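You operate a simulated robot arm through the tools that you are given. There is no shell and no other tool.

You are at the controls of a simulated two-armed robot. One attempt, no reset.

Task
Pick up the tube for dies with one hand, pass it to the other hand and put it on the steel bench. Set down upright: tube for dies.

Only the result counts: the job must be done as asked and must still hold three seconds after the hand-in. Knocking over, shifting, dropping, spilling or breaking anything else fails it.

Robot
Two 7-joint arms with four-finger grippers on one trunk, on a base that drives. Base frame: it is fixed to the floor where the robot stands at the start and does not move with it; the origin is under the middle of the robot, x ahead of it, y to its left, z up; the surface under the hand at the start is at about z = 0.82. Units: m, rad, N and s.
The left shoulder is at the start at [0.04, 0.181, 1.229], the right one opposite. With the tool pointing down near the work surface each hand reaches from about 0.28 to 0.82 m from the robot's upright axis, wherever it stands, measured 20 degrees to its own side. Places, roughly: steel bench [0.7, 4.4, 0.8]. Payload 3.67 kg a hand.
Tool frame (each hand has its own): the origin (TCP) lies between the finger pads and is the grasp point; the fingertips stand 0.028 m ahead of it; z points along the fingers, y is the line along which they close. The gripper opens to 0.112 m. The gripper's body begins 0.073 m behind the TCP.
Orientation is that of the tool frame in the base frame, as a unit quaternion [x, y, z, w]. With the fingers straight down and closing along the base's y, the tool's x points along the base's -x, its y along +y and its z along -z.

Tools
- The arms move only by the tool apply_moves. It takes "left_increments", "right_increments" or both (then of equal length, played together; a hand with none holds still); each is a list of rows, each an object of numbers (a shift or turn left out is 0, a gripper value left out holds the last): "x", "y", "z": the shift along the tool's x, y, z in m; "wx", "wy", "wz": the turn, a rotation vector about the tool's x, y, z in rad; "jaw": the finger opening in m, from 0 to 0.112. In form: [{"x": .., "y": .., "z": .., "wx": .., "wy": .., "wz": .., "jaw": ..}, ...]. A call has 1 to 20 rows; each row shifts and turns the commanded pose from where the row before left it, along the tool's axes as they then stand. A row lasts 0.2 s, in which the tool goes at most 0.05 m and 0.15 rad; a call with a longer step from one row to the next is refused whole, and so is a gripper value outside its range. A pose out of reach is approached as far as the arm can. The call stops where the force on the tool passes 40 N (or 10 N more than at its start, if that is more) or the arm is blocked; 0.2 s more then pass. The fingers move at their own pace and stop on an object; they squeeze with about 21 N. The grip force told is the motor's: it shows also when the fingers shut on nothing. Time passes only in rows, and 0.2 s behind the last, so rows that do not move let the fingers close. The reply holds the time, the measured pose of the TCP, the force on the tool along the base axes, the opening and the grip force, in the units named above and with some noise, with the torque about the TCP (base axes, N m) and any sound that the robot's microphone picked up, and new pictures: "show" is both (left out), scene, wrist or none (wrist: the cameras of the hands that moved).
- Cameras (640 x 400 px; columns grow to the right, rows downward): "scene" is now at [0.1075, 0.0126, 1.4533]; the picture's right is [0.14, -0.99, 0.00], its down [-0.60, -0.09, -0.80] and it looks along [0.79, 0.11, -0.61] (base axes); focal length 270 px, centre (320, 200). "left" rides on the left gripper at [0.06, 0.018, -0.104] in its tool frame; the picture's right is [-0.29, 0.96, 0.00], its down [-0.80, -0.24, -0.55] and it looks along [-0.53, -0.16, 0.83] (tool axes); focal length 234 px, centre (320, 200). "right" rides on the right gripper at [0.06, -0.018, -0.104] in its tool frame; the picture's right is [0.29, 0.96, 0.00], its down [-0.80, 0.24, -0.55] and it looks along [-0.53, 0.16, 0.83] (tool axes); focal length 234 px, centre (320, 200). There is no depth. A picture from a camera that has moved, and an enlarged one, comes with that camera's place and axes in the base frame and with its lens.
- move_column(by): slides the trunk up (or, below 0, down) by that many m; the arms and the scene camera ride with it, the base frame stays. It gives what a move gives, with no picture.
- steer(legs): drives the robot by 1 to 6 legs, each [ahead, left, turn to the left] in m, m and rad, along the robot's own axes; the way and the turn of a leg run together, so that a leg with both is an arc; at most 1.5 m and 3.142 rad a leg. The arms and the cameras ride along, it lands a little off, and it stops where it bumps. It gives what a move gives, and a new picture of the scene camera.
- head_to(pan, tilt): turns the head with the scene camera to pan (to the left, within 1.501 rad either way) and tilt (down, from -0.506 to 1.204), counted from straight ahead of the robot. It gives what a move gives, and a new picture of the scene camera.
- close_up(camera, box): a new picture of the part [left, top, right, bottom] of that camera's present view, enlarged. It takes no simulated time.
- job_done(): hands the job in; it is judged then, once.

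Nothing tells you exact positions but the pictures and the camera data. Unless the task says otherwise, let go and move clear before handing in.

The tools are called after "Call:" as name(argument=value, ...) on one line, values as JSON. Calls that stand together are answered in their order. apply_moves: Moves the arms, as the interface text tells. Its arguments: {"type":"object","properties":{"left_increments":{"type":"array","items":{"type":"object","properties":{"x":{"type":"number"},"y":{"type":"number"},"z":{"type":"number"},"wx":{"type":"number"},"wy":{"type":"number"},"wz":{"type":"number"},"jaw":{"type":"number"}}}},"right_increments":{"type":"array","items":{"type":"object","properties":{"x":{"type":"number"},"y":{"type":"number"},"z":{"type":"number"},"wx":{"type":"number"},"wy":{"type":"number"},"wz":{"type":"number"},"jaw":{"type":"number"}}}},"show":{"type":"string","enum":["both","scene","wrist","none"]}},"required":[]} The other tools are called the same way: move_column (by) slides the trunk up or down; steer (legs) drives the base; head_to (pan, tilt) turns the head that bears the scene camera; close_up (camera, box) takes an enlarged picture of a part of a camera's view; job_done () hands the job in.

At the start:

```text
clock: 0.0
left_eef_pos: [0.4633, 0.204, 1.0991]
left_orientation: [0.0, 1.0, 0.0, 0.001]
left_ft_force: [0.1, 0.1, 0.0]
left_ft_torque: [0.01, 0.0, -0.03]
left_grip_width: 0.112
left_gripper_force: 0.1
right_eef_pos: [0.5695, -0.2305, 1.0567]
right_orientation: [-0.001, 1.0, 0.0, 0.001]
right_ft_force: [0.7, -1.0, 0.0]
right_ft_torque: [-0.03, -0.02, 0.02]
right_grip_width: 0.112
right_gripper_force: 0.1
trunk travel left (down, up): [-0.35, 0.164]
robot x, y, heading: [0.002, -0.002, 0.001]
head pan, tilt: [0.141, 0.651]
```

scene: 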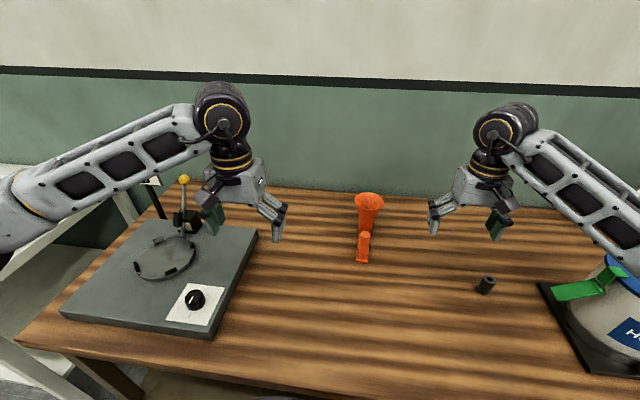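
right: 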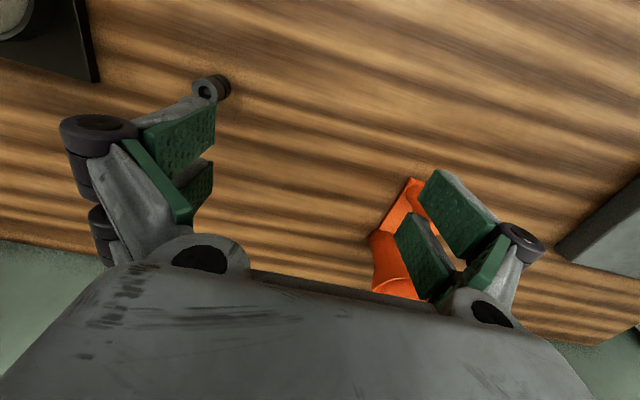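
left: 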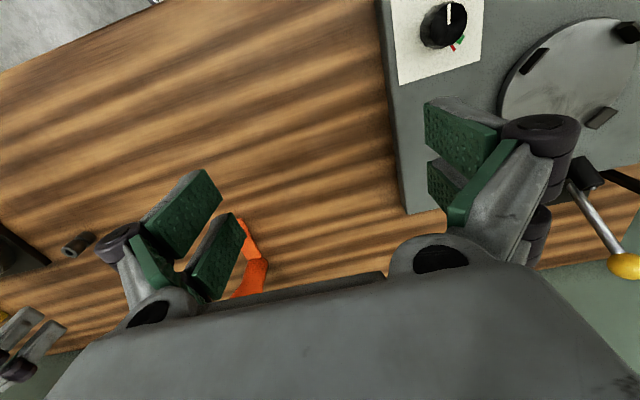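

I see a wooden work table with a press-like device on the left, an orange object in the middle, a small dark tube on the right and a green-handled device. I'll take close-ups to identify the tube for dies.

Call:
close_up(camera="scene", box=[420, 220, 640, 400])

Call:
close_up(camera="scene", box=[300, 170, 440, 290])

Call:
close_up(camera="right", box=[0, 0, 320, 200])

```text
2.22 times, centred on (530, 310) of scene
camera zoom: at [0.1075, 0.0126, 1.4533], right [0.14, -0.99, 0.0], down [-0.6, -0.09, -0.8], along [0.79, 0.11, -0.61], focal length 600 px, centre (-147, -44)
```

zoom: 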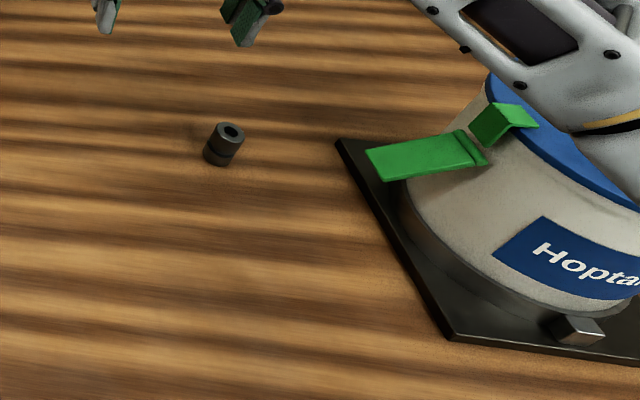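

```text
3.33 times, centred on (370, 230) of scene
camera zoom: at [0.1075, 0.0126, 1.4533], right [0.14, -0.99, 0.0], down [-0.6, -0.09, -0.8], along [0.79, 0.11, -0.61], focal length 900 px, centre (153, 100)
```

zoom: 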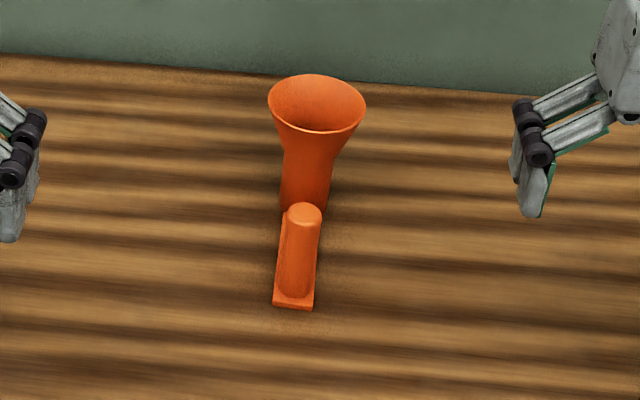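

```text
2.00 times, centred on (160, 100) of right
camera zoom: at [0.5109, -0.2466, 1.1608], right [-0.29, 0.96, 0.0], down [0.8, 0.24, 0.55], along [0.53, 0.16, -0.83], focal length 468 px, centre (640, 400)
```

zoom: 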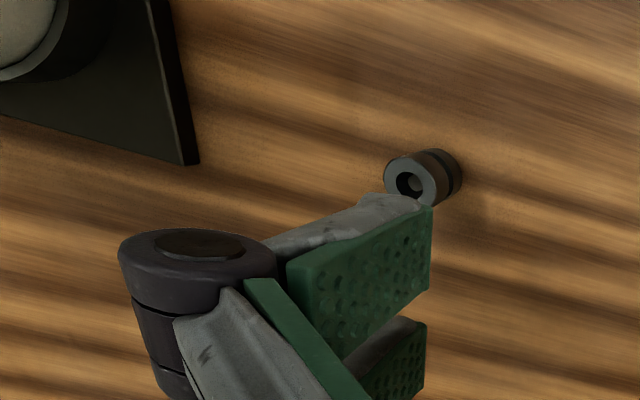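

The orange object is a flared tube with a side post on a foot; the dark object is a small bored piece, about 3 cm. Before deciding I'll look around for other candidates and at the steel bench.

Call:
head_to(pan=-0.6, tilt=0.6)

Call:
head_to(pan=0.8, tilt=0.5)

Call:
head_to(pan=1.45, tilt=0.25)

```text
clock: 1.1
left_eef_pos: [0.4633, 0.2041, 1.0989]
left_orientation: [0.0, 1.0, 0.0, 0.0]
left_ft_force: [-0.3, 0.6, 1.0]
left_ft_torque: [0.01, 0.0, 0.01]
left_grip_width: 0.1121
left_gripper_force: 0.0
right_eef_pos: [0.5697, -0.2289, 1.0566]
right_orientation: [0.0, 1.0, 0.0, 0.0]
right_ft_force: [0.2, -0.5, -0.3]
right_ft_torque: [-0.01, 0.0, -0.04]
right_grip_width: 0.1122
right_gripper_force: 0.1
trunk travel left (down, up): [-0.35, 0.164]
robot x, y, heading: [0.0014, 0.0039, 0.004]
head pan, tilt: [-0.6, 0.6]
camera scene: at [0.0946, -0.0496, 1.4578], right [-0.56, -0.83, 0.0], down [-0.47, 0.32, -0.82], along [0.68, -0.47, -0.57], focal length 270 px, centre (320, 200)
```

scene: 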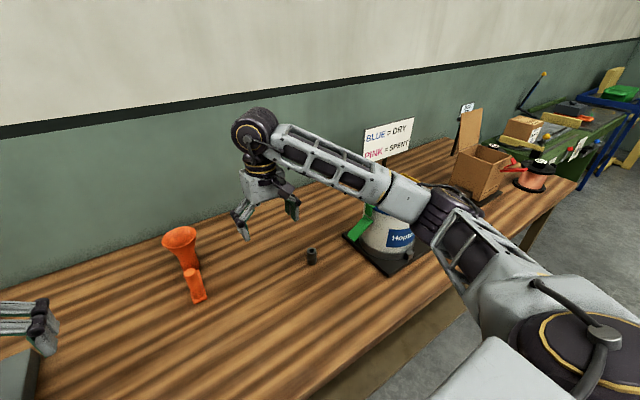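

```text
clock: 2.6
left_eef_pos: [0.4635, 0.2042, 1.0979]
left_orientation: [0.0, 1.0, 0.0, 0.0]
left_ft_force: [-1.2, 0.0, 0.4]
left_ft_torque: [-0.01, -0.01, 0.01]
left_grip_width: 0.1117
left_gripper_force: 0.1
right_eef_pos: [0.57, -0.2285, 1.0572]
right_orientation: [0.0, 1.0, 0.0, 0.001]
right_ft_force: [-0.5, 0.6, -0.2]
right_ft_torque: [-0.03, -0.01, -0.02]
right_grip_width: 0.1122
right_gripper_force: 0.0
trunk travel left (down, up): [-0.35, 0.164]
robot x, y, heading: [-0.0018, 0.0011, -0.005]
head pan, tilt: [0.799, 0.499]
camera scene: at [0.0851, 0.0655, 1.4668], right [0.72, -0.7, 0.0], down [-0.33, -0.34, -0.88], along [0.61, 0.63, -0.48], focal length 270 px, centre (320, 200)
```

scene: 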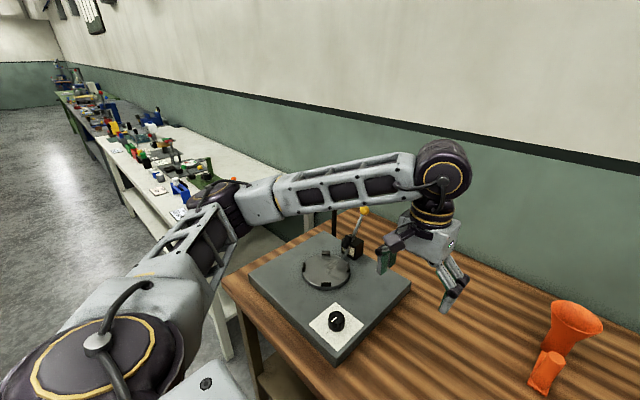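

```text
clock: 3.6
left_eef_pos: [0.4636, 0.2037, 1.0981]
left_orientation: [0.0, 1.0, -0.001, 0.001]
left_ft_force: [0.0, 0.2, -0.2]
left_ft_torque: [0.01, -0.01, 0.02]
left_grip_width: 0.1119
left_gripper_force: 0.1
right_eef_pos: [0.571, -0.2301, 1.0574]
right_orientation: [0.0, 1.0, 0.0, 0.0]
right_ft_force: [0.2, 1.0, -0.1]
right_ft_torque: [0.0, -0.06, -0.02]
right_grip_width: 0.1119
right_gripper_force: 0.0
trunk travel left (down, up): [-0.35, 0.164]
robot x, y, heading: [-0.003, 0.0003, -0.0]
head pan, tilt: [1.45, 0.25]
camera scene: at [0.033, 0.093, 1.49], right [0.99, -0.12, 0.0], down [-0.03, -0.25, -0.97], along [0.12, 0.96, -0.25], focal length 270 px, centre (320, 200)
```

scene: 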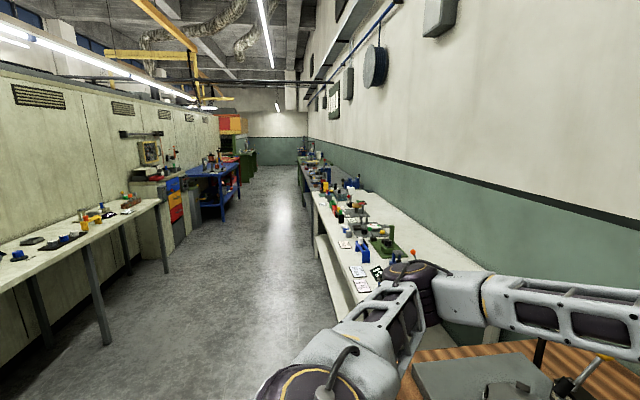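

Many benches run to the left; the steel bench is around y = 4.4. I'll zoom in on the candidates on this table and on the distant bench.

Call:
close_up(camera="scene", box=[280, 150, 440, 300])

Call:
head_to(pan=-0.3, tilt=0.7)

```text
2.67 times, centred on (360, 225) of scene
camera zoom: at [0.033, 0.093, 1.49], right [0.99, -0.12, 0.0], down [-0.03, -0.25, -0.97], along [0.12, 0.96, -0.25], focal length 720 px, centre (213, 133)
```

zoom: 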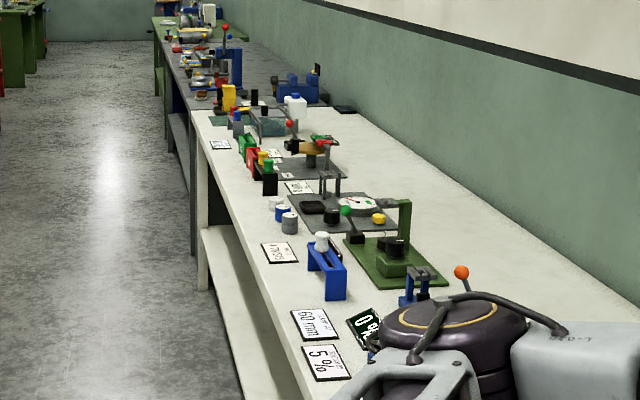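

```text
clock: 5.4
left_eef_pos: [0.4628, 0.2046, 1.0983]
left_orientation: [0.0, 1.0, 0.0, 0.0]
left_ft_force: [-0.5, 0.5, -0.6]
left_ft_torque: [-0.02, 0.0, -0.02]
left_grip_width: 0.1115
left_gripper_force: 0.0
right_eef_pos: [0.5697, -0.2288, 1.0576]
right_orientation: [0.001, 1.0, 0.001, 0.0]
right_ft_force: [0.2, 0.9, 0.8]
right_ft_torque: [0.01, 0.02, 0.03]
right_grip_width: 0.1121
right_gripper_force: 0.3
trunk travel left (down, up): [-0.35, 0.164]
robot x, y, heading: [-0.0004, -0.0003, 0.002]
head pan, tilt: [-0.3, 0.7]
camera scene: at [0.1028, -0.0248, 1.4491], right [-0.3, -0.96, 0.0], down [-0.62, 0.19, -0.76], along [0.73, -0.23, -0.64], focal length 270 px, centre (320, 200)
```

scene: 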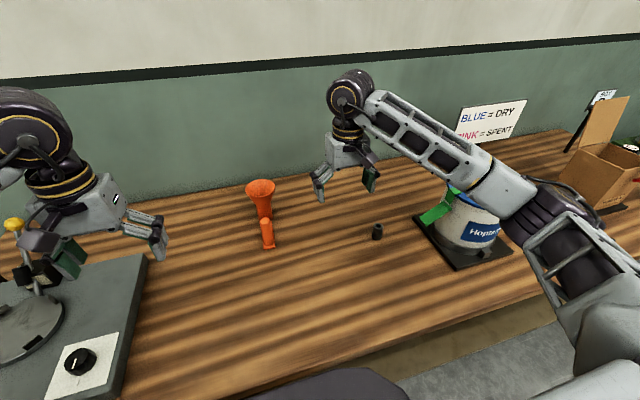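

Call:
close_up(camera="scene", box=[220, 160, 320, 260])

Call:
close_up(camera="scene", box=[352, 212, 402, 252])

Call:
close_up(camera="scene", box=[440, 60, 640, 290])

```text
4.00 times, centred on (270, 210) of scene
camera zoom: at [0.1028, -0.0248, 1.4491], right [-0.3, -0.96, 0.0], down [-0.62, 0.19, -0.76], along [0.73, -0.23, -0.64], focal length 1080 px, centre (520, 160)
```

zoom: 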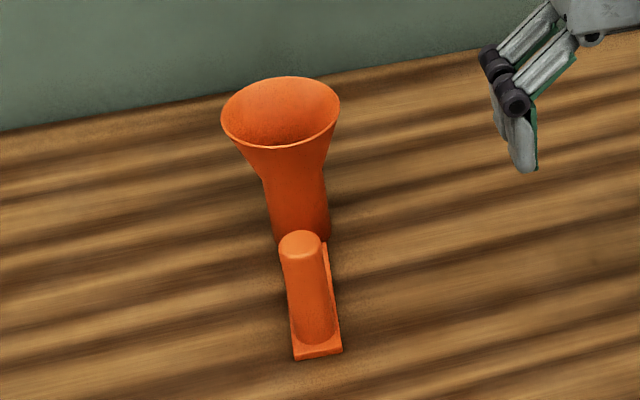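

```text
10.00 times, centred on (377, 232) of scene
camera zoom: at [0.1028, -0.0248, 1.4491], right [-0.3, -0.96, 0.0], down [-0.62, 0.19, -0.76], along [0.73, -0.23, -0.64], focal length 2699 px, centre (-250, -120)
```

zoom: 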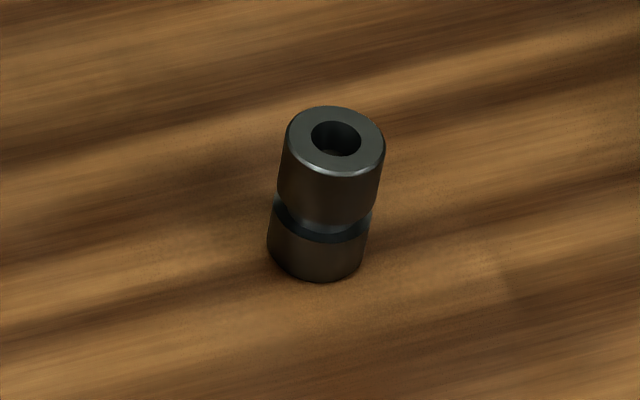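

```text
1.74 times, centred on (540, 175) of scene
camera zoom: at [0.1028, -0.0248, 1.4491], right [-0.3, -0.96, 0.0], down [-0.62, 0.19, -0.76], along [0.73, -0.23, -0.64], focal length 469 px, centre (-63, 244)
```

zoom: 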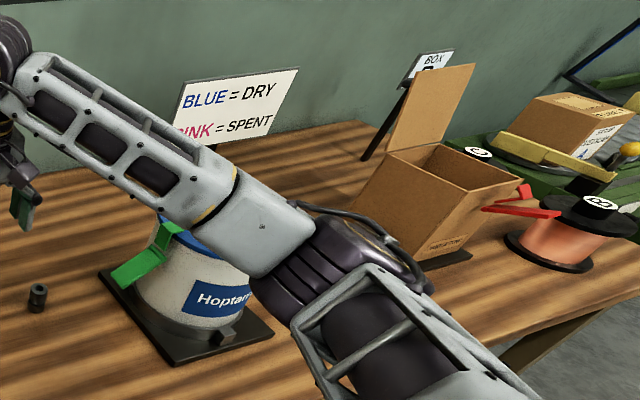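

The dark piece looks like a bored, grooved die; the orange flared piece with a handle post looks like the tube. I'll check other parts of the table for anything hidden before choosing.

Call:
head_to(pan=-0.9, tilt=0.45)

Call:
close_up(camera="scene", box=[240, 80, 560, 300])

Call:
head_to(pan=0.5, tilt=0.75)

Call:
close_up(camera="scene", box=[40, 100, 340, 400])

```text
clock: 6.4
left_eef_pos: [0.4646, 0.2041, 1.0984]
left_orientation: [0.0, 1.0, -0.001, 0.0]
left_ft_force: [0.7, 0.3, 0.4]
left_ft_torque: [-0.02, -0.05, 0.04]
left_grip_width: 0.1122
left_gripper_force: 0.1
right_eef_pos: [0.5709, -0.2302, 1.0566]
right_orientation: [0.0, 1.0, -0.001, 0.0]
right_ft_force: [0.5, 0.4, -0.6]
right_ft_torque: [-0.02, -0.02, 0.0]
right_grip_width: 0.1124
right_gripper_force: 0.1
trunk travel left (down, up): [-0.35, 0.164]
robot x, y, heading: [0.0013, -0.0016, -0.001]
head pan, tilt: [-0.901, 0.45]
camera scene: at [0.0788, -0.0716, 1.4713], right [-0.78, -0.62, 0.0], down [-0.27, 0.34, -0.9], along [0.56, -0.7, -0.44], focal length 270 px, centre (320, 200)
```

scene: 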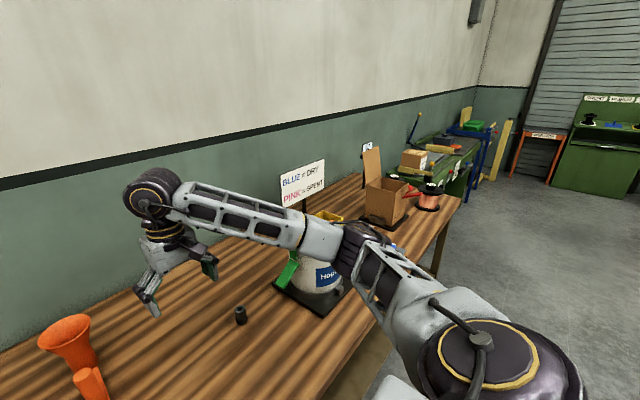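

```text
1.82 times, centred on (400, 190) of scene
camera zoom: at [0.0788, -0.0716, 1.4713], right [-0.78, -0.62, 0.0], down [-0.27, 0.34, -0.9], along [0.56, -0.7, -0.44], focal length 491 px, centre (174, 218)
```

zoom: 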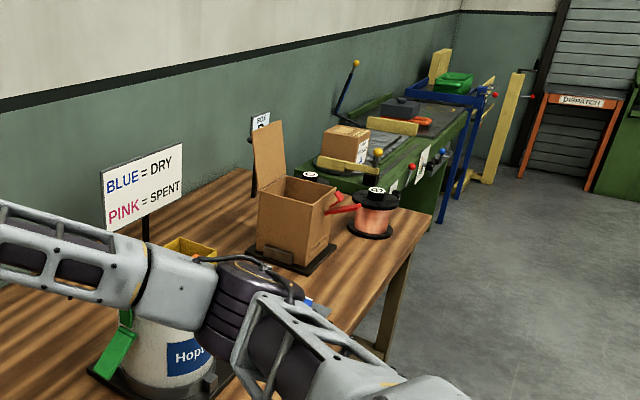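

```text
clock: 8.0
left_eef_pos: [0.4636, 0.204, 1.0971]
left_orientation: [0.0, 1.0, 0.0, 0.0]
left_ft_force: [-0.5, 0.0, -0.2]
left_ft_torque: [-0.01, -0.01, -0.01]
left_grip_width: 0.1116
left_gripper_force: 0.1
right_eef_pos: [0.5695, -0.2296, 1.0576]
right_orientation: [0.0, 1.0, 0.001, 0.001]
right_ft_force: [-0.3, -0.4, -0.1]
right_ft_torque: [0.03, 0.0, -0.02]
right_grip_width: 0.1122
right_gripper_force: 0.0
trunk travel left (down, up): [-0.35, 0.164]
robot x, y, heading: [-0.0008, -0.0009, 0.002]
head pan, tilt: [0.499, 0.75]
camera scene: at [0.0944, 0.0399, 1.4449], right [0.48, -0.88, 0.0], down [-0.6, -0.33, -0.73], along [0.64, 0.35, -0.68], focal length 270 px, centre (320, 200)
```

scene: 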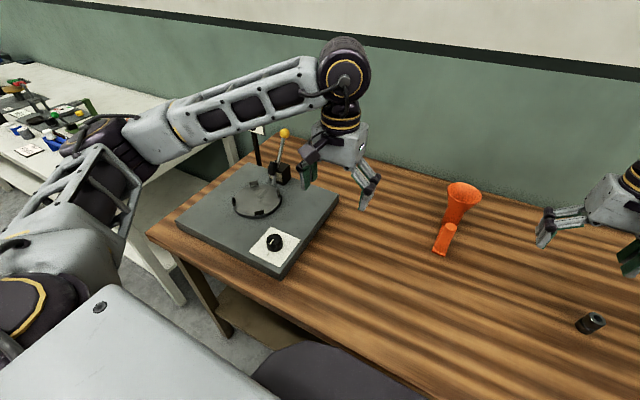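

```text
1.33 times, centred on (190, 250) of scene
camera zoom: at [0.0944, 0.0399, 1.4449], right [0.48, -0.88, 0.0], down [-0.6, -0.33, -0.73], along [0.64, 0.35, -0.68], focal length 360 px, centre (493, 133)
```

zoom: 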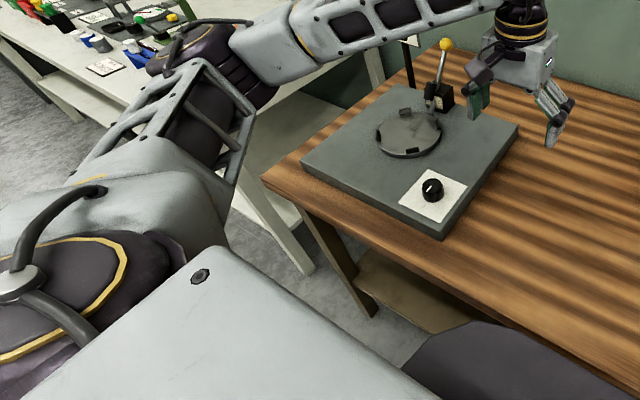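

The dark piece is a die about 30 mm across. It would drop through the orange tube, which has a flared mouth and a handle post on the foot, so the orange object is the tube for dies. It sits at about x 0.65–0.80, y −0.04. I'll move the right hand above the post for a close look and point the head at it.

Call:
apply_moves(right_increments=[{"x": -0.02, "y": 0.037}, {"x": -0.02, "y": 0.037}, {"x": -0.02, "y": 0.037}, {"x": -0.02, "y": 0.037}, {"x": -0.02, "y": 0.037}, {"x": 0, "y": 0}], show="wrist")

Call:
head_to(pan=0.0, tilt=0.7)

Call:
close_up(camera="scene", box=[240, 140, 400, 260])

```text
clock: 9.3
left_eef_pos: [0.4638, 0.2028, 1.0989]
left_orientation: [-0.001, 1.0, 0.0, 0.0]
left_ft_force: [-1.4, 0.0, 0.5]
left_ft_torque: [0.02, 0.01, -0.02]
left_grip_width: 0.112
left_gripper_force: 0.1
right_eef_pos: [0.6683, -0.0473, 1.0567]
right_orientation: [0.0, 1.0, 0.0, 0.001]
right_ft_force: [0.1, -0.6, -0.4]
right_ft_torque: [0.03, 0.0, 0.03]
right_grip_width: 0.1118
right_gripper_force: 0.1
trunk travel left (down, up): [-0.35, 0.164]
robot x, y, heading: [0.0002, 0.0008, 0.002]
head pan, tilt: [0.499, 0.75]
camera right: at [0.6093, -0.064, 1.1598], right [-0.29, 0.96, 0.0], down [0.8, 0.24, 0.55], along [0.53, 0.16, -0.83], focal length 234 px, centre (320, 200)
```

right: 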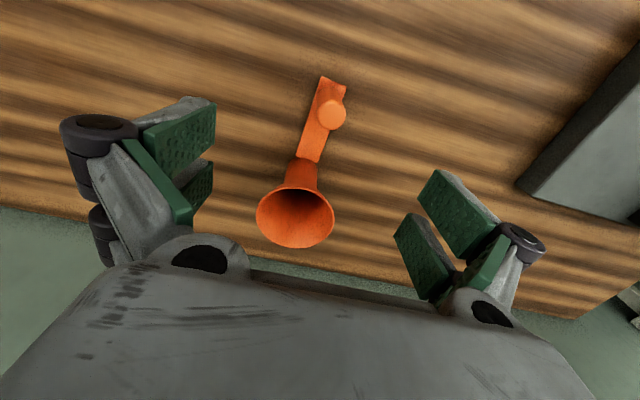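

```text
clock: 10.3
left_eef_pos: [0.4636, 0.2048, 1.0972]
left_orientation: [-0.001, 1.0, 0.0, 0.0]
left_ft_force: [0.1, -0.3, 1.1]
left_ft_torque: [0.0, 0.02, -0.02]
left_grip_width: 0.1123
left_gripper_force: 0.1
right_eef_pos: [0.6693, -0.0461, 1.0566]
right_orientation: [0.0, 1.0, -0.001, 0.0]
right_ft_force: [-0.1, 0.2, 0.2]
right_ft_torque: [-0.02, 0.0, -0.01]
right_grip_width: 0.1117
right_gripper_force: 0.0
trunk travel left (down, up): [-0.35, 0.164]
robot x, y, heading: [0.0016, 0.001, 0.003]
head pan, tilt: [0.0, 0.7]
camera scene: at [0.1066, 0.0006, 1.4491], right [0.0, -1.0, 0.0], down [-0.64, 0.0, -0.76], along [0.76, 0.0, -0.64], focal length 270 px, centre (320, 200)
```

scene: 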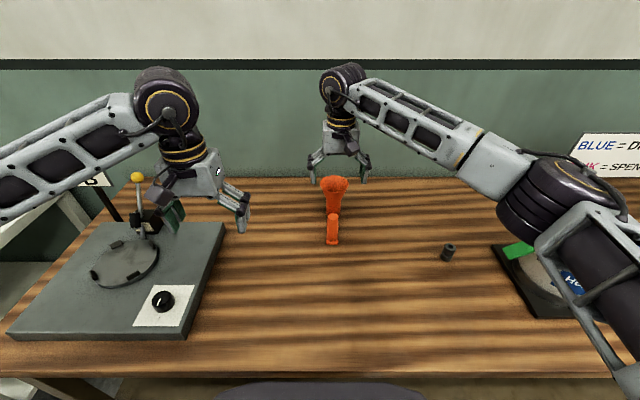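

```text
3.33 times, centred on (320, 200) of scene
camera zoom: at [0.1066, 0.0006, 1.4491], right [0.0, -1.0, 0.0], down [-0.64, 0.0, -0.76], along [0.76, 0.0, -0.64], focal length 900 px, centre (320, 200)
```

zoom: 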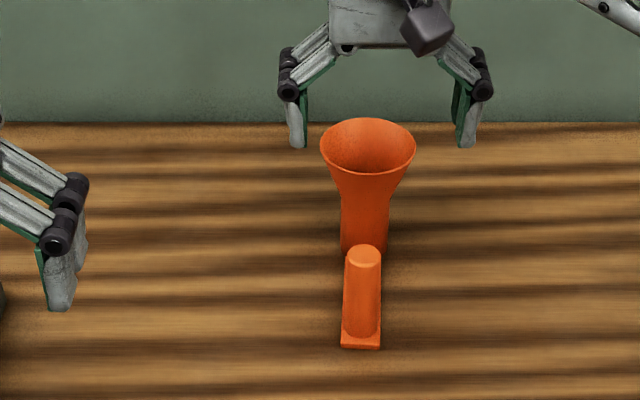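

The wrist view shows the flared tube beyond, joined by a flat foot to the handle post nearer the robot. I'll zoom for measurement.

Call:
close_up(camera="right", box=[230, 60, 390, 260])

Call:
close_up(camera="scene", box=[300, 160, 364, 250])

Call:
close_up(camera="left", box=[160, 180, 320, 310])

```text
2.00 times, centred on (310, 160) of right
camera zoom: at [0.6094, -0.0629, 1.1596], right [-0.29, 0.96, 0.0], down [0.8, 0.24, 0.55], along [0.53, 0.16, -0.83], focal length 468 px, centre (340, 280)
```

zoom: 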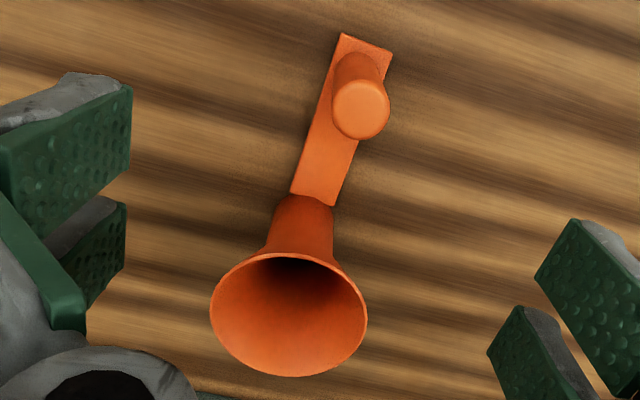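

```text
4.44 times, centred on (332, 205) of scene
camera zoom: at [0.1066, 0.0006, 1.4491], right [0.0, -1.0, 0.0], down [-0.64, 0.0, -0.76], along [0.76, 0.0, -0.64], focal length 1199 px, centre (267, 178)
```

zoom: 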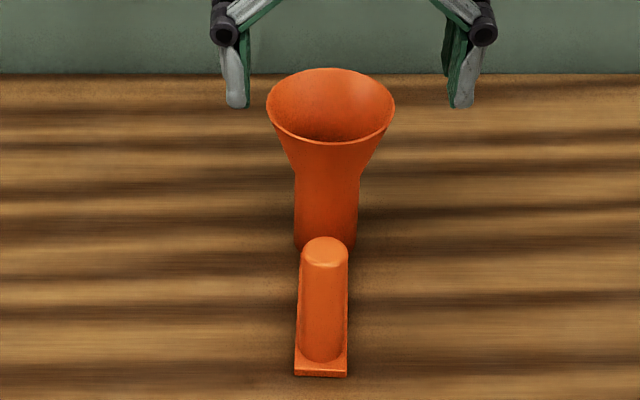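

```text
3.08 times, centred on (240, 245) of left
camera zoom: at [0.404, 0.2228, 1.2022], right [0.29, 0.96, 0.0], down [0.8, -0.24, 0.55], along [0.53, -0.16, -0.83], focal length 720 px, centre (566, 62)
```

zoom: 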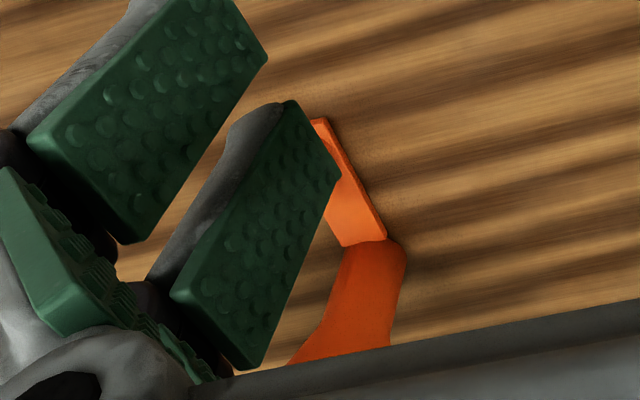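

Triangulated: table z 0.82; tube axis near (0.770, −0.043), rim z 0.956, rim Ø ≈ 0.09, tube Ø ≈ 0.044; post axis near (0.662, −0.036), top z 0.919, Ø ≈ 0.03. Next I'll bring the right hand down partway over the post and check alignment.

Call:
apply_moves(right_increments=[{"x": 0.007, "y": 0.01, "z": 0.02, "jaw": 0.09}, {"z": 0.035}, {"z": 0.035}, {"z": 0.0}], show="both")

Call:
close_up(camera="scene", box=[270, 150, 400, 260])

```text
clock: 11.3
left_eef_pos: [0.4634, 0.205, 1.0982]
left_orientation: [0.0, 1.0, -0.001, 0.0]
left_ft_force: [0.3, 0.2, -0.7]
left_ft_torque: [0.01, 0.0, -0.01]
left_grip_width: 0.1118
left_gripper_force: 0.2
right_eef_pos: [0.6623, -0.0359, 0.9669]
right_orientation: [0.001, 1.0, -0.001, 0.001]
right_ft_force: [0.3, -0.4, -1.0]
right_ft_torque: [0.01, -0.01, 0.02]
right_grip_width: 0.09
right_gripper_force: 0.2
trunk travel left (down, up): [-0.35, 0.164]
robot x, y, heading: [0.0023, -0.0033, -0.003]
head pan, tilt: [0.0, 0.7]
camera scene: at [0.1062, 0.0006, 1.4492], right [0.0, -1.0, 0.0], down [-0.64, 0.0, -0.76], along [0.76, 0.0, -0.64], focal length 270 px, centre (320, 200)
camera right: at [0.6027, -0.0525, 1.0702], right [-0.29, 0.96, 0.0], down [0.8, 0.24, 0.55], along [0.53, 0.16, -0.83], focal length 234 px, centre (320, 200)
```

scene: 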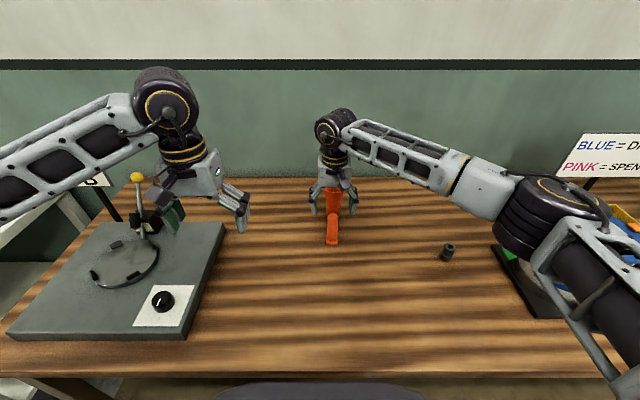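
right: 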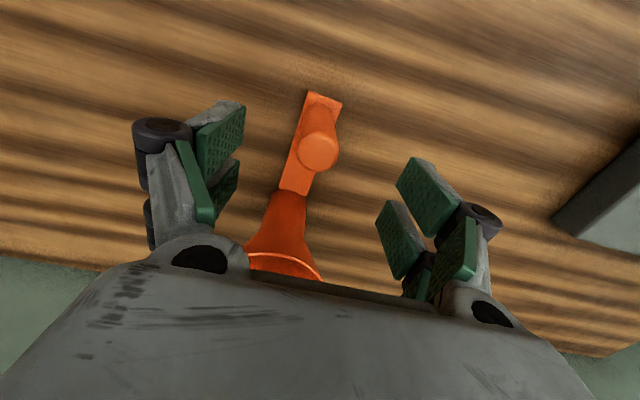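

```text
3.64 times, centred on (335, 205) of scene
camera zoom: at [0.1062, 0.0006, 1.4492], right [0.0, -1.0, 0.0], down [-0.64, 0.0, -0.76], along [0.76, 0.0, -0.64], focal length 981 px, centre (266, 182)
```

zoom: 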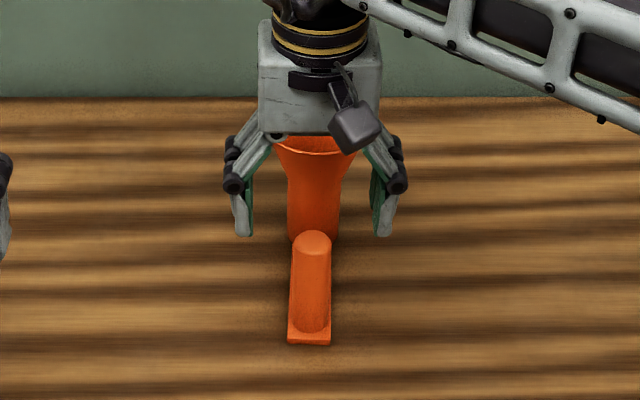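

The post is centred between the fingers and well clear of the rim. I'll descend 0.098 m and close on the post.

Call:
apply_moves(right_increments=[{"z": 0.035, "jaw": 0.075}, {"z": 0.035}, {"z": 0.02}, {"z": 0.008}, {"jaw": 0.0}, {"jaw": 0.0}, {"jaw": 0.0}], show="both")

Call:
close_up(camera="scene", box=[270, 150, 400, 260])

```text
clock: 12.9
left_eef_pos: [0.4631, 0.2038, 1.0981]
left_orientation: [0.0, 1.0, 0.0, 0.0]
left_ft_force: [0.1, -0.1, 0.4]
left_ft_torque: [-0.02, 0.01, 0.02]
left_grip_width: 0.112
left_gripper_force: 0.0
right_eef_pos: [0.6646, -0.0342, 0.868]
right_orientation: [0.0, 1.0, -0.001, 0.0]
right_ft_force: [-0.5, 0.2, -0.4]
right_ft_torque: [0.01, -0.05, -0.05]
right_grip_width: 0.0267
right_gripper_force: 20.9
trunk travel left (down, up): [-0.35, 0.164]
robot x, y, heading: [-0.0009, -0.0024, 0.004]
head pan, tilt: [0.0, 0.7]
camera scene: at [0.1066, 0.0004, 1.4491], right [0.0, -1.0, 0.0], down [-0.64, 0.0, -0.76], along [0.76, 0.0, -0.64], focal length 270 px, centre (320, 200)
camera right: at [0.6037, -0.0526, 0.9725], right [-0.29, 0.96, 0.0], down [0.8, 0.24, 0.55], along [0.53, 0.16, -0.83], focal length 234 px, centre (320, 200)
```

scene: 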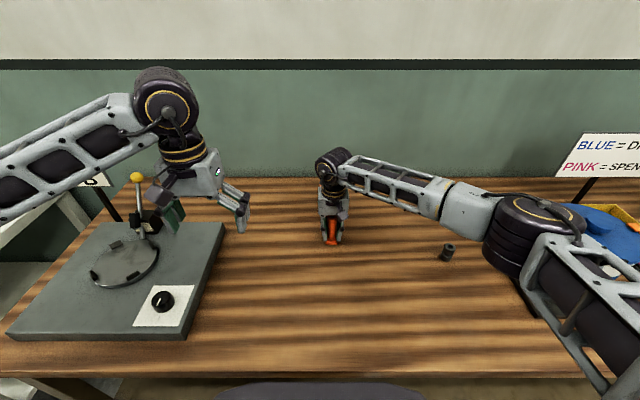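
right: 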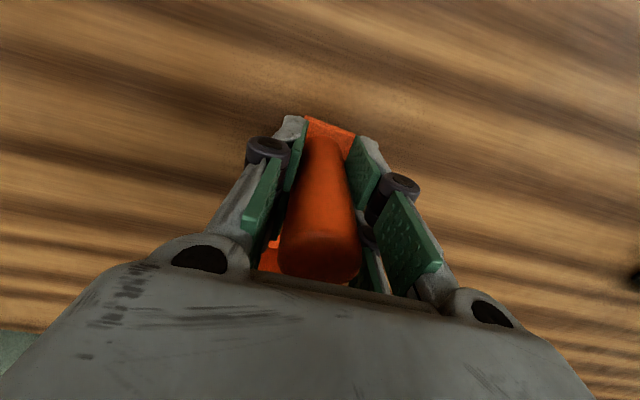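

```text
3.64 times, centred on (335, 205) of scene
camera zoom: at [0.1066, 0.0004, 1.4491], right [0.0, -1.0, 0.0], down [-0.64, 0.0, -0.76], along [0.76, 0.0, -0.64], focal length 981 px, centre (266, 182)
```

zoom: 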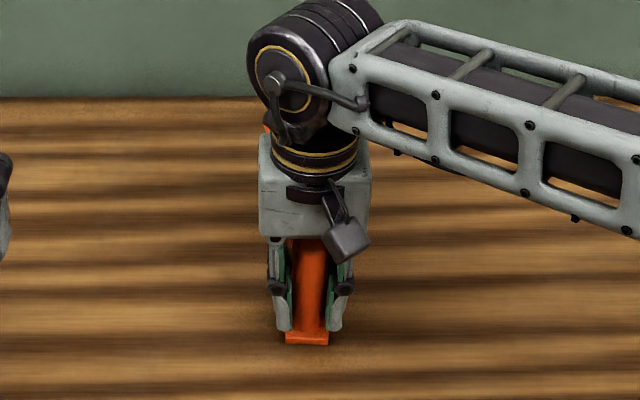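

The post is gripped (0.027 m opening, 21 N). I'll lift slowly and check weight and tilt.

Call:
apply_moves(right_increments=[{"z": -0.005}, {"z": -0.01}, {"z": -0.015}, {"z": -0.02}, {"z": 0}], show="both")

Call:
close_up(camera="scene", box=[270, 150, 400, 260])

```text
clock: 14.1
left_eef_pos: [0.4643, 0.2034, 1.0982]
left_orientation: [0.0, 1.0, 0.0, -0.001]
left_ft_force: [0.6, -0.6, 0.0]
left_ft_torque: [-0.01, 0.0, 0.0]
left_grip_width: 0.112
left_gripper_force: 0.1
right_eef_pos: [0.6631, -0.0334, 0.9212]
right_orientation: [0.0, 1.0, -0.001, 0.0]
right_ft_force: [0.0, -0.1, -0.5]
right_ft_torque: [-0.04, 0.06, 0.02]
right_grip_width: 0.0269
right_gripper_force: 20.4
trunk travel left (down, up): [-0.35, 0.164]
robot x, y, heading: [-0.0028, 0.0005, -0.002]
head pan, tilt: [0.0, 0.7]
camera scene: at [0.107, 0.0004, 1.4491], right [0.0, -1.0, 0.0], down [-0.64, 0.0, -0.76], along [0.76, 0.0, -0.64], focal length 270 px, centre (320, 200)
camera right: at [0.6037, -0.0521, 1.0234], right [-0.29, 0.96, 0.0], down [0.8, 0.24, 0.55], along [0.53, 0.16, -0.83], focal length 234 px, centre (320, 200)
```

scene: 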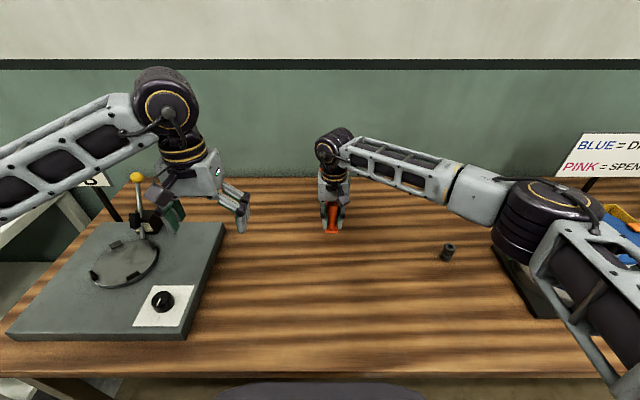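
right: 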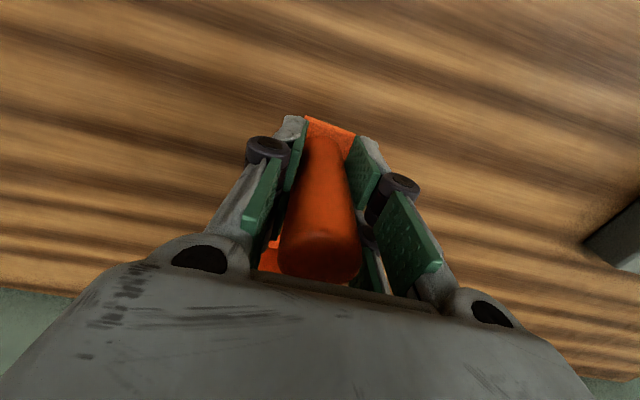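

```text
3.64 times, centred on (335, 205) of scene
camera zoom: at [0.107, 0.0004, 1.4491], right [0.0, -1.0, 0.0], down [-0.64, 0.0, -0.76], along [0.76, 0.0, -0.64], focal length 981 px, centre (266, 182)
```

zoom: 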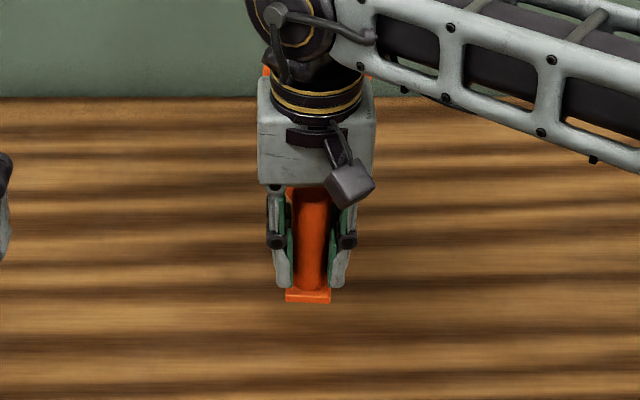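

The tube lifted cleanly with no tilt and is very light. I'll raise it to about z 1.10 and yaw 90° so the tube sits to the left of the post for the left hand.

Call:
apply_moves(right_increments=[{"x": 0.004, "y": -0.006, "z": -0.02}, {"x": 0.008, "y": -0.012, "z": -0.035}, {"x": 0.009, "y": -0.014, "z": -0.035}, {"x": 0.009, "y": -0.014, "z": -0.035}, {"x": 0.009, "y": -0.014, "z": -0.035}, {"x": 0.004, "y": -0.006, "z": -0.02}, {"wz": -0.08}, {"wz": -0.1}, {"wz": -0.1}, {"wz": -0.1}, {"wz": -0.1}, {"wz": -0.1}, {"wz": -0.1}], show="both")

```text
clock: 16.9
left_eef_pos: [0.4653, 0.2041, 1.0988]
left_orientation: [0.0, 1.0, 0.0, -0.001]
left_ft_force: [0.5, 0.0, 0.7]
left_ft_torque: [0.0, -0.01, 0.02]
left_grip_width: 0.112
left_gripper_force: 0.0
right_eef_pos: [0.6204, -0.0999, 1.0988]
right_orientation: [-0.334, 0.943, -0.001, 0.0]
right_ft_force: [0.1, -0.3, -1.1]
right_ft_torque: [-0.04, 0.04, 0.01]
right_grip_width: 0.027
right_gripper_force: 20.2
trunk travel left (down, up): [-0.35, 0.164]
robot x, y, heading: [-0.0015, -0.0031, -0.002]
head pan, tilt: [0.0, 0.7]
camera scene: at [0.1067, 0.0003, 1.4491], right [0.0, -1.0, 0.0], down [-0.64, 0.0, -0.76], along [0.76, 0.0, -0.64], focal length 270 px, centre (320, 200)
camera right: at [0.5856, -0.1509, 1.2026], right [-0.83, 0.56, 0.0], down [0.47, 0.69, 0.55], along [0.31, 0.46, -0.83], focal length 234 px, centre (320, 200)
```

scene: 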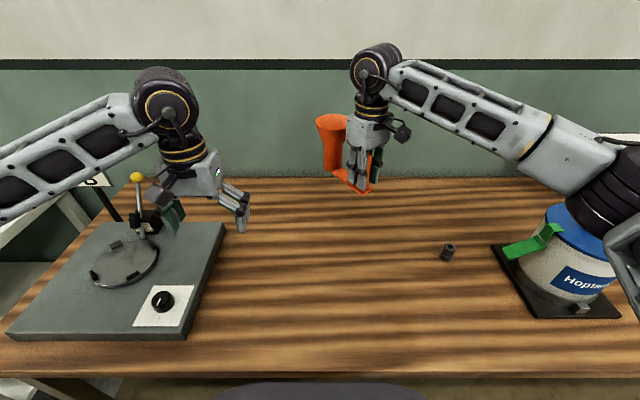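
right: 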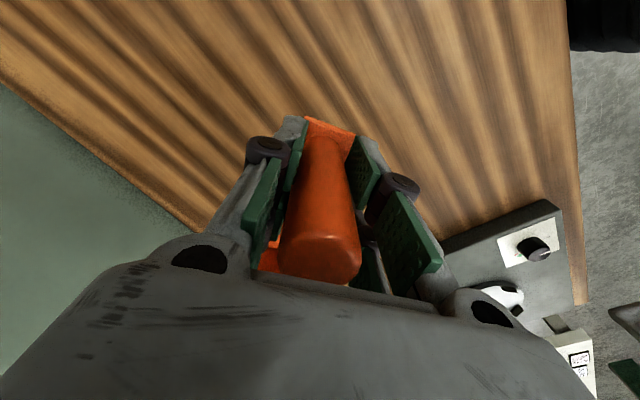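

Rotation is going well with no slip. I'll continue the yaw until the tube lies directly to the left of the post.

Call:
apply_moves(right_increments=[{"wz": -0.12}, {"wz": -0.12}, {"wz": -0.12}, {"wz": -0.12}, {"wz": -0.12}, {"wz": -0.12}, {"wz": -0.12}, {"wz": -0.12}, {"wz": 0}], show="both")

Call:
close_up(camera="scene", box=[240, 30, 440, 230])

```text
clock: 18.9
left_eef_pos: [0.4641, 0.2043, 1.0987]
left_orientation: [0.0, 1.0, 0.0, -0.001]
left_ft_force: [0.4, 1.2, 0.7]
left_ft_torque: [-0.01, -0.02, -0.01]
left_grip_width: 0.1122
left_gripper_force: 0.1
right_eef_pos: [0.6211, -0.1008, 1.0984]
right_orientation: [-0.389, 0.921, -0.002, 0.0]
right_ft_force: [0.0, -1.2, -0.4]
right_ft_torque: [-0.05, 0.06, 0.02]
right_grip_width: 0.027
right_gripper_force: 20.7
right hand out of reach, approached as far as the arm can: row 2, 3, 4, 5, 6, 7, 8
trunk travel left (down, up): [-0.35, 0.164]
robot x, y, heading: [0.0031, -0.0012, 0.005]
head pan, tilt: [0.0, 0.7]
camera scene: at [0.1067, 0.0003, 1.4491], right [0.0, -1.0, 0.0], down [-0.64, 0.0, -0.76], along [0.76, 0.0, -0.64], focal length 270 px, centre (320, 200)
camera right: at [0.5921, -0.155, 1.2025], right [-0.89, 0.46, 0.0], down [0.38, 0.74, 0.55], along [0.26, 0.49, -0.83], focal length 234 px, centre (320, 200)
```

scene: 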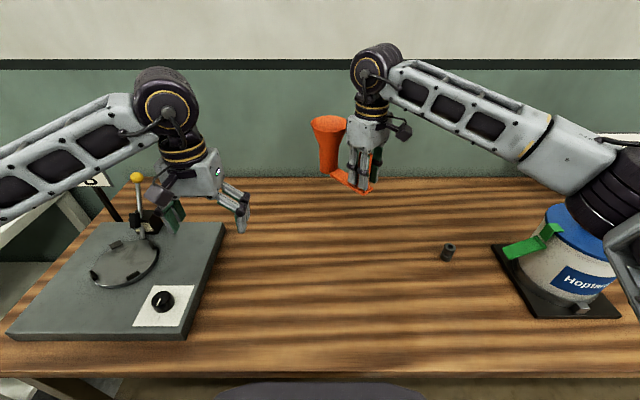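
right: 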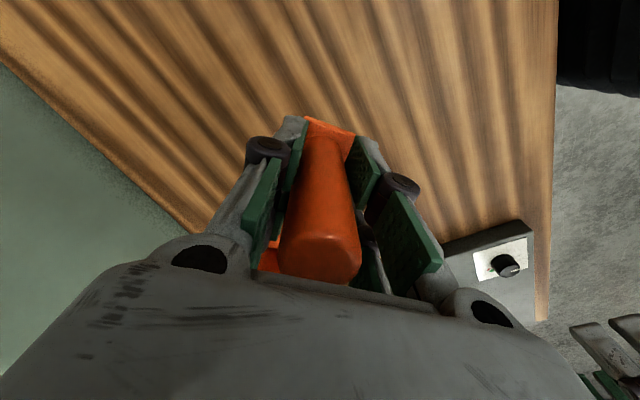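

```text
2.00 times, centred on (340, 130) of scene
camera zoom: at [0.1067, 0.0003, 1.4491], right [0.0, -1.0, 0.0], down [-0.64, 0.0, -0.76], along [0.76, 0.0, -0.64], focal length 540 px, centre (280, 340)
```

zoom: 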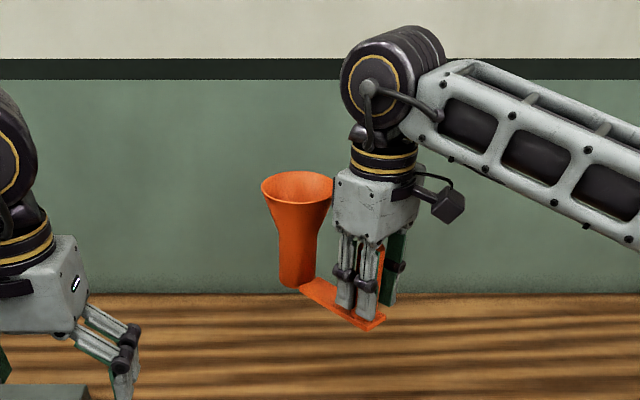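

The right wrist stopped at a joint limit (yaw ≈ 0.80 rad), so the tube now points forward-left of the post. That works: the left hand can come in from behind-left. First I'll test how the commanded pose behaves with a small back-turn.

Call:
apply_moves(right_increments=[{"wz": 0.05}, {"wz": 0}], show="none")

```text
clock: 19.5
left_eef_pos: [0.4639, 0.2039, 1.0973]
left_orientation: [0.001, 1.0, -0.001, 0.0]
left_ft_force: [0.1, -0.5, -0.5]
left_ft_torque: [0.03, -0.02, 0.01]
left_grip_width: 0.1122
left_gripper_force: 0.0
right_eef_pos: [0.6204, -0.1004, 1.0998]
right_orientation: [-0.365, 0.931, -0.001, 0.001]
right_ft_force: [1.0, -0.1, -0.9]
right_ft_torque: [-0.07, 0.05, 0.03]
right_grip_width: 0.0269
right_gripper_force: 20.7
trunk travel left (down, up): [-0.35, 0.164]
robot x, y, heading: [0.001, 0.0008, 0.0]
head pan, tilt: [0.0, 0.7]
```

The commanded pose restarts from the reached pose, so that is safe. Now I'll raise the left hand, yaw it to point forward-right and pitch it about 45°, with the jaw set to 0.075.

Call:
apply_moves(left_increments=[{"z": -0.05, "jaw": 0.075}, {"z": -0.05}, {"wz": 0.125}, {"wz": 0.125}, {"wz": 0.125}, {"wz": 0.125}, {"wz": 0.125}, {"wz": 0.125}, {"wy": -0.13}, {"wy": -0.13}, {"wy": -0.13}, {"wy": -0.13}, {"wy": -0.13}, {"wy": -0.13}, {"z": 0}], show="both")

Call:
close_up(camera="scene", box=[280, 70, 420, 210])

```text
clock: 22.7
left_eef_pos: [0.4647, 0.2037, 1.198]
left_orientation: [0.338, 0.861, -0.139, 0.354]
left_ft_force: [-0.3, -0.8, 0.1]
left_ft_torque: [0.01, 0.01, -0.02]
left_grip_width: 0.075
left_gripper_force: 0.0
right_eef_pos: [0.6202, -0.1014, 1.0985]
right_orientation: [-0.365, 0.931, 0.0, 0.0]
right_ft_force: [-0.6, -0.8, -2.2]
right_ft_torque: [-0.03, 0.06, -0.01]
right_grip_width: 0.0268
right_gripper_force: 20.9
trunk travel left (down, up): [-0.35, 0.164]
robot x, y, heading: [0.0004, 0.0011, -0.001]
head pan, tilt: [0.0, 0.7]
camera scene: at [0.1075, 0.0, 1.4491], right [0.0, -1.0, 0.0], down [-0.64, 0.0, -0.76], along [0.76, 0.0, -0.64], focal length 270 px, centre (320, 200)
camera left: at [0.3919, 0.2963, 1.2297], right [0.8, 0.56, 0.2], down [-0.03, -0.3, 0.95], along [0.6, -0.77, -0.22], focal length 234 px, centre (320, 200)
```

scene: 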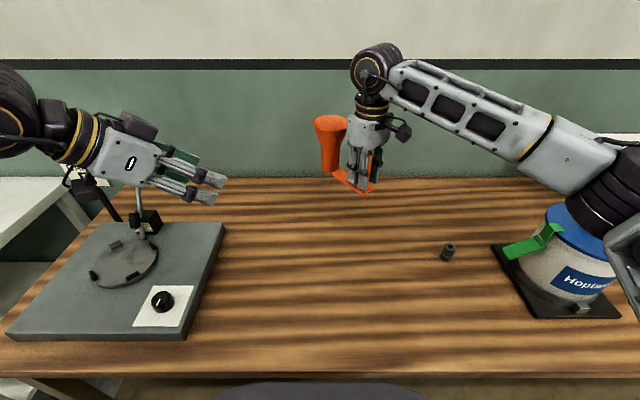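
left: 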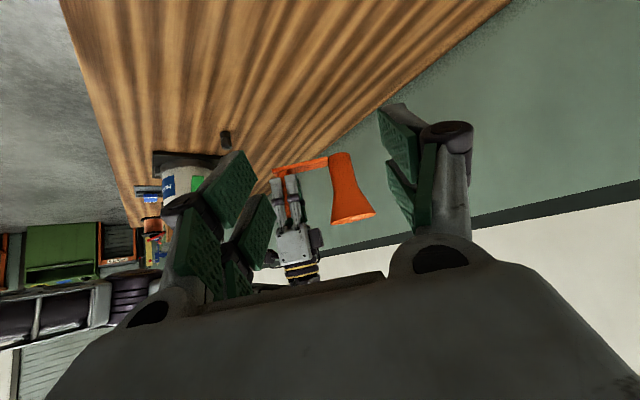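

```text
2.86 times, centred on (350, 140) of scene
camera zoom: at [0.1075, 0.0, 1.4491], right [0.0, -1.0, 0.0], down [-0.64, 0.0, -0.76], along [0.76, 0.0, -0.64], focal length 771 px, centre (234, 371)
```

zoom: 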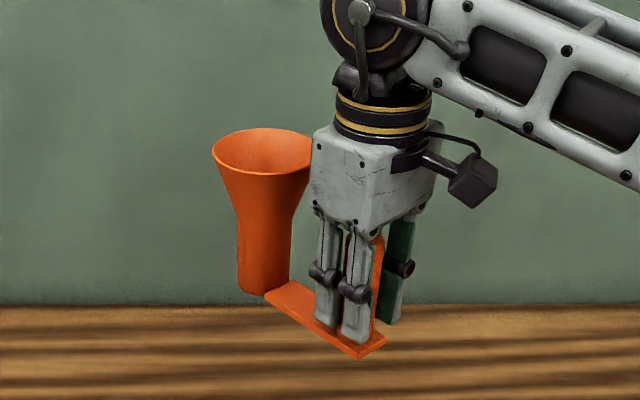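

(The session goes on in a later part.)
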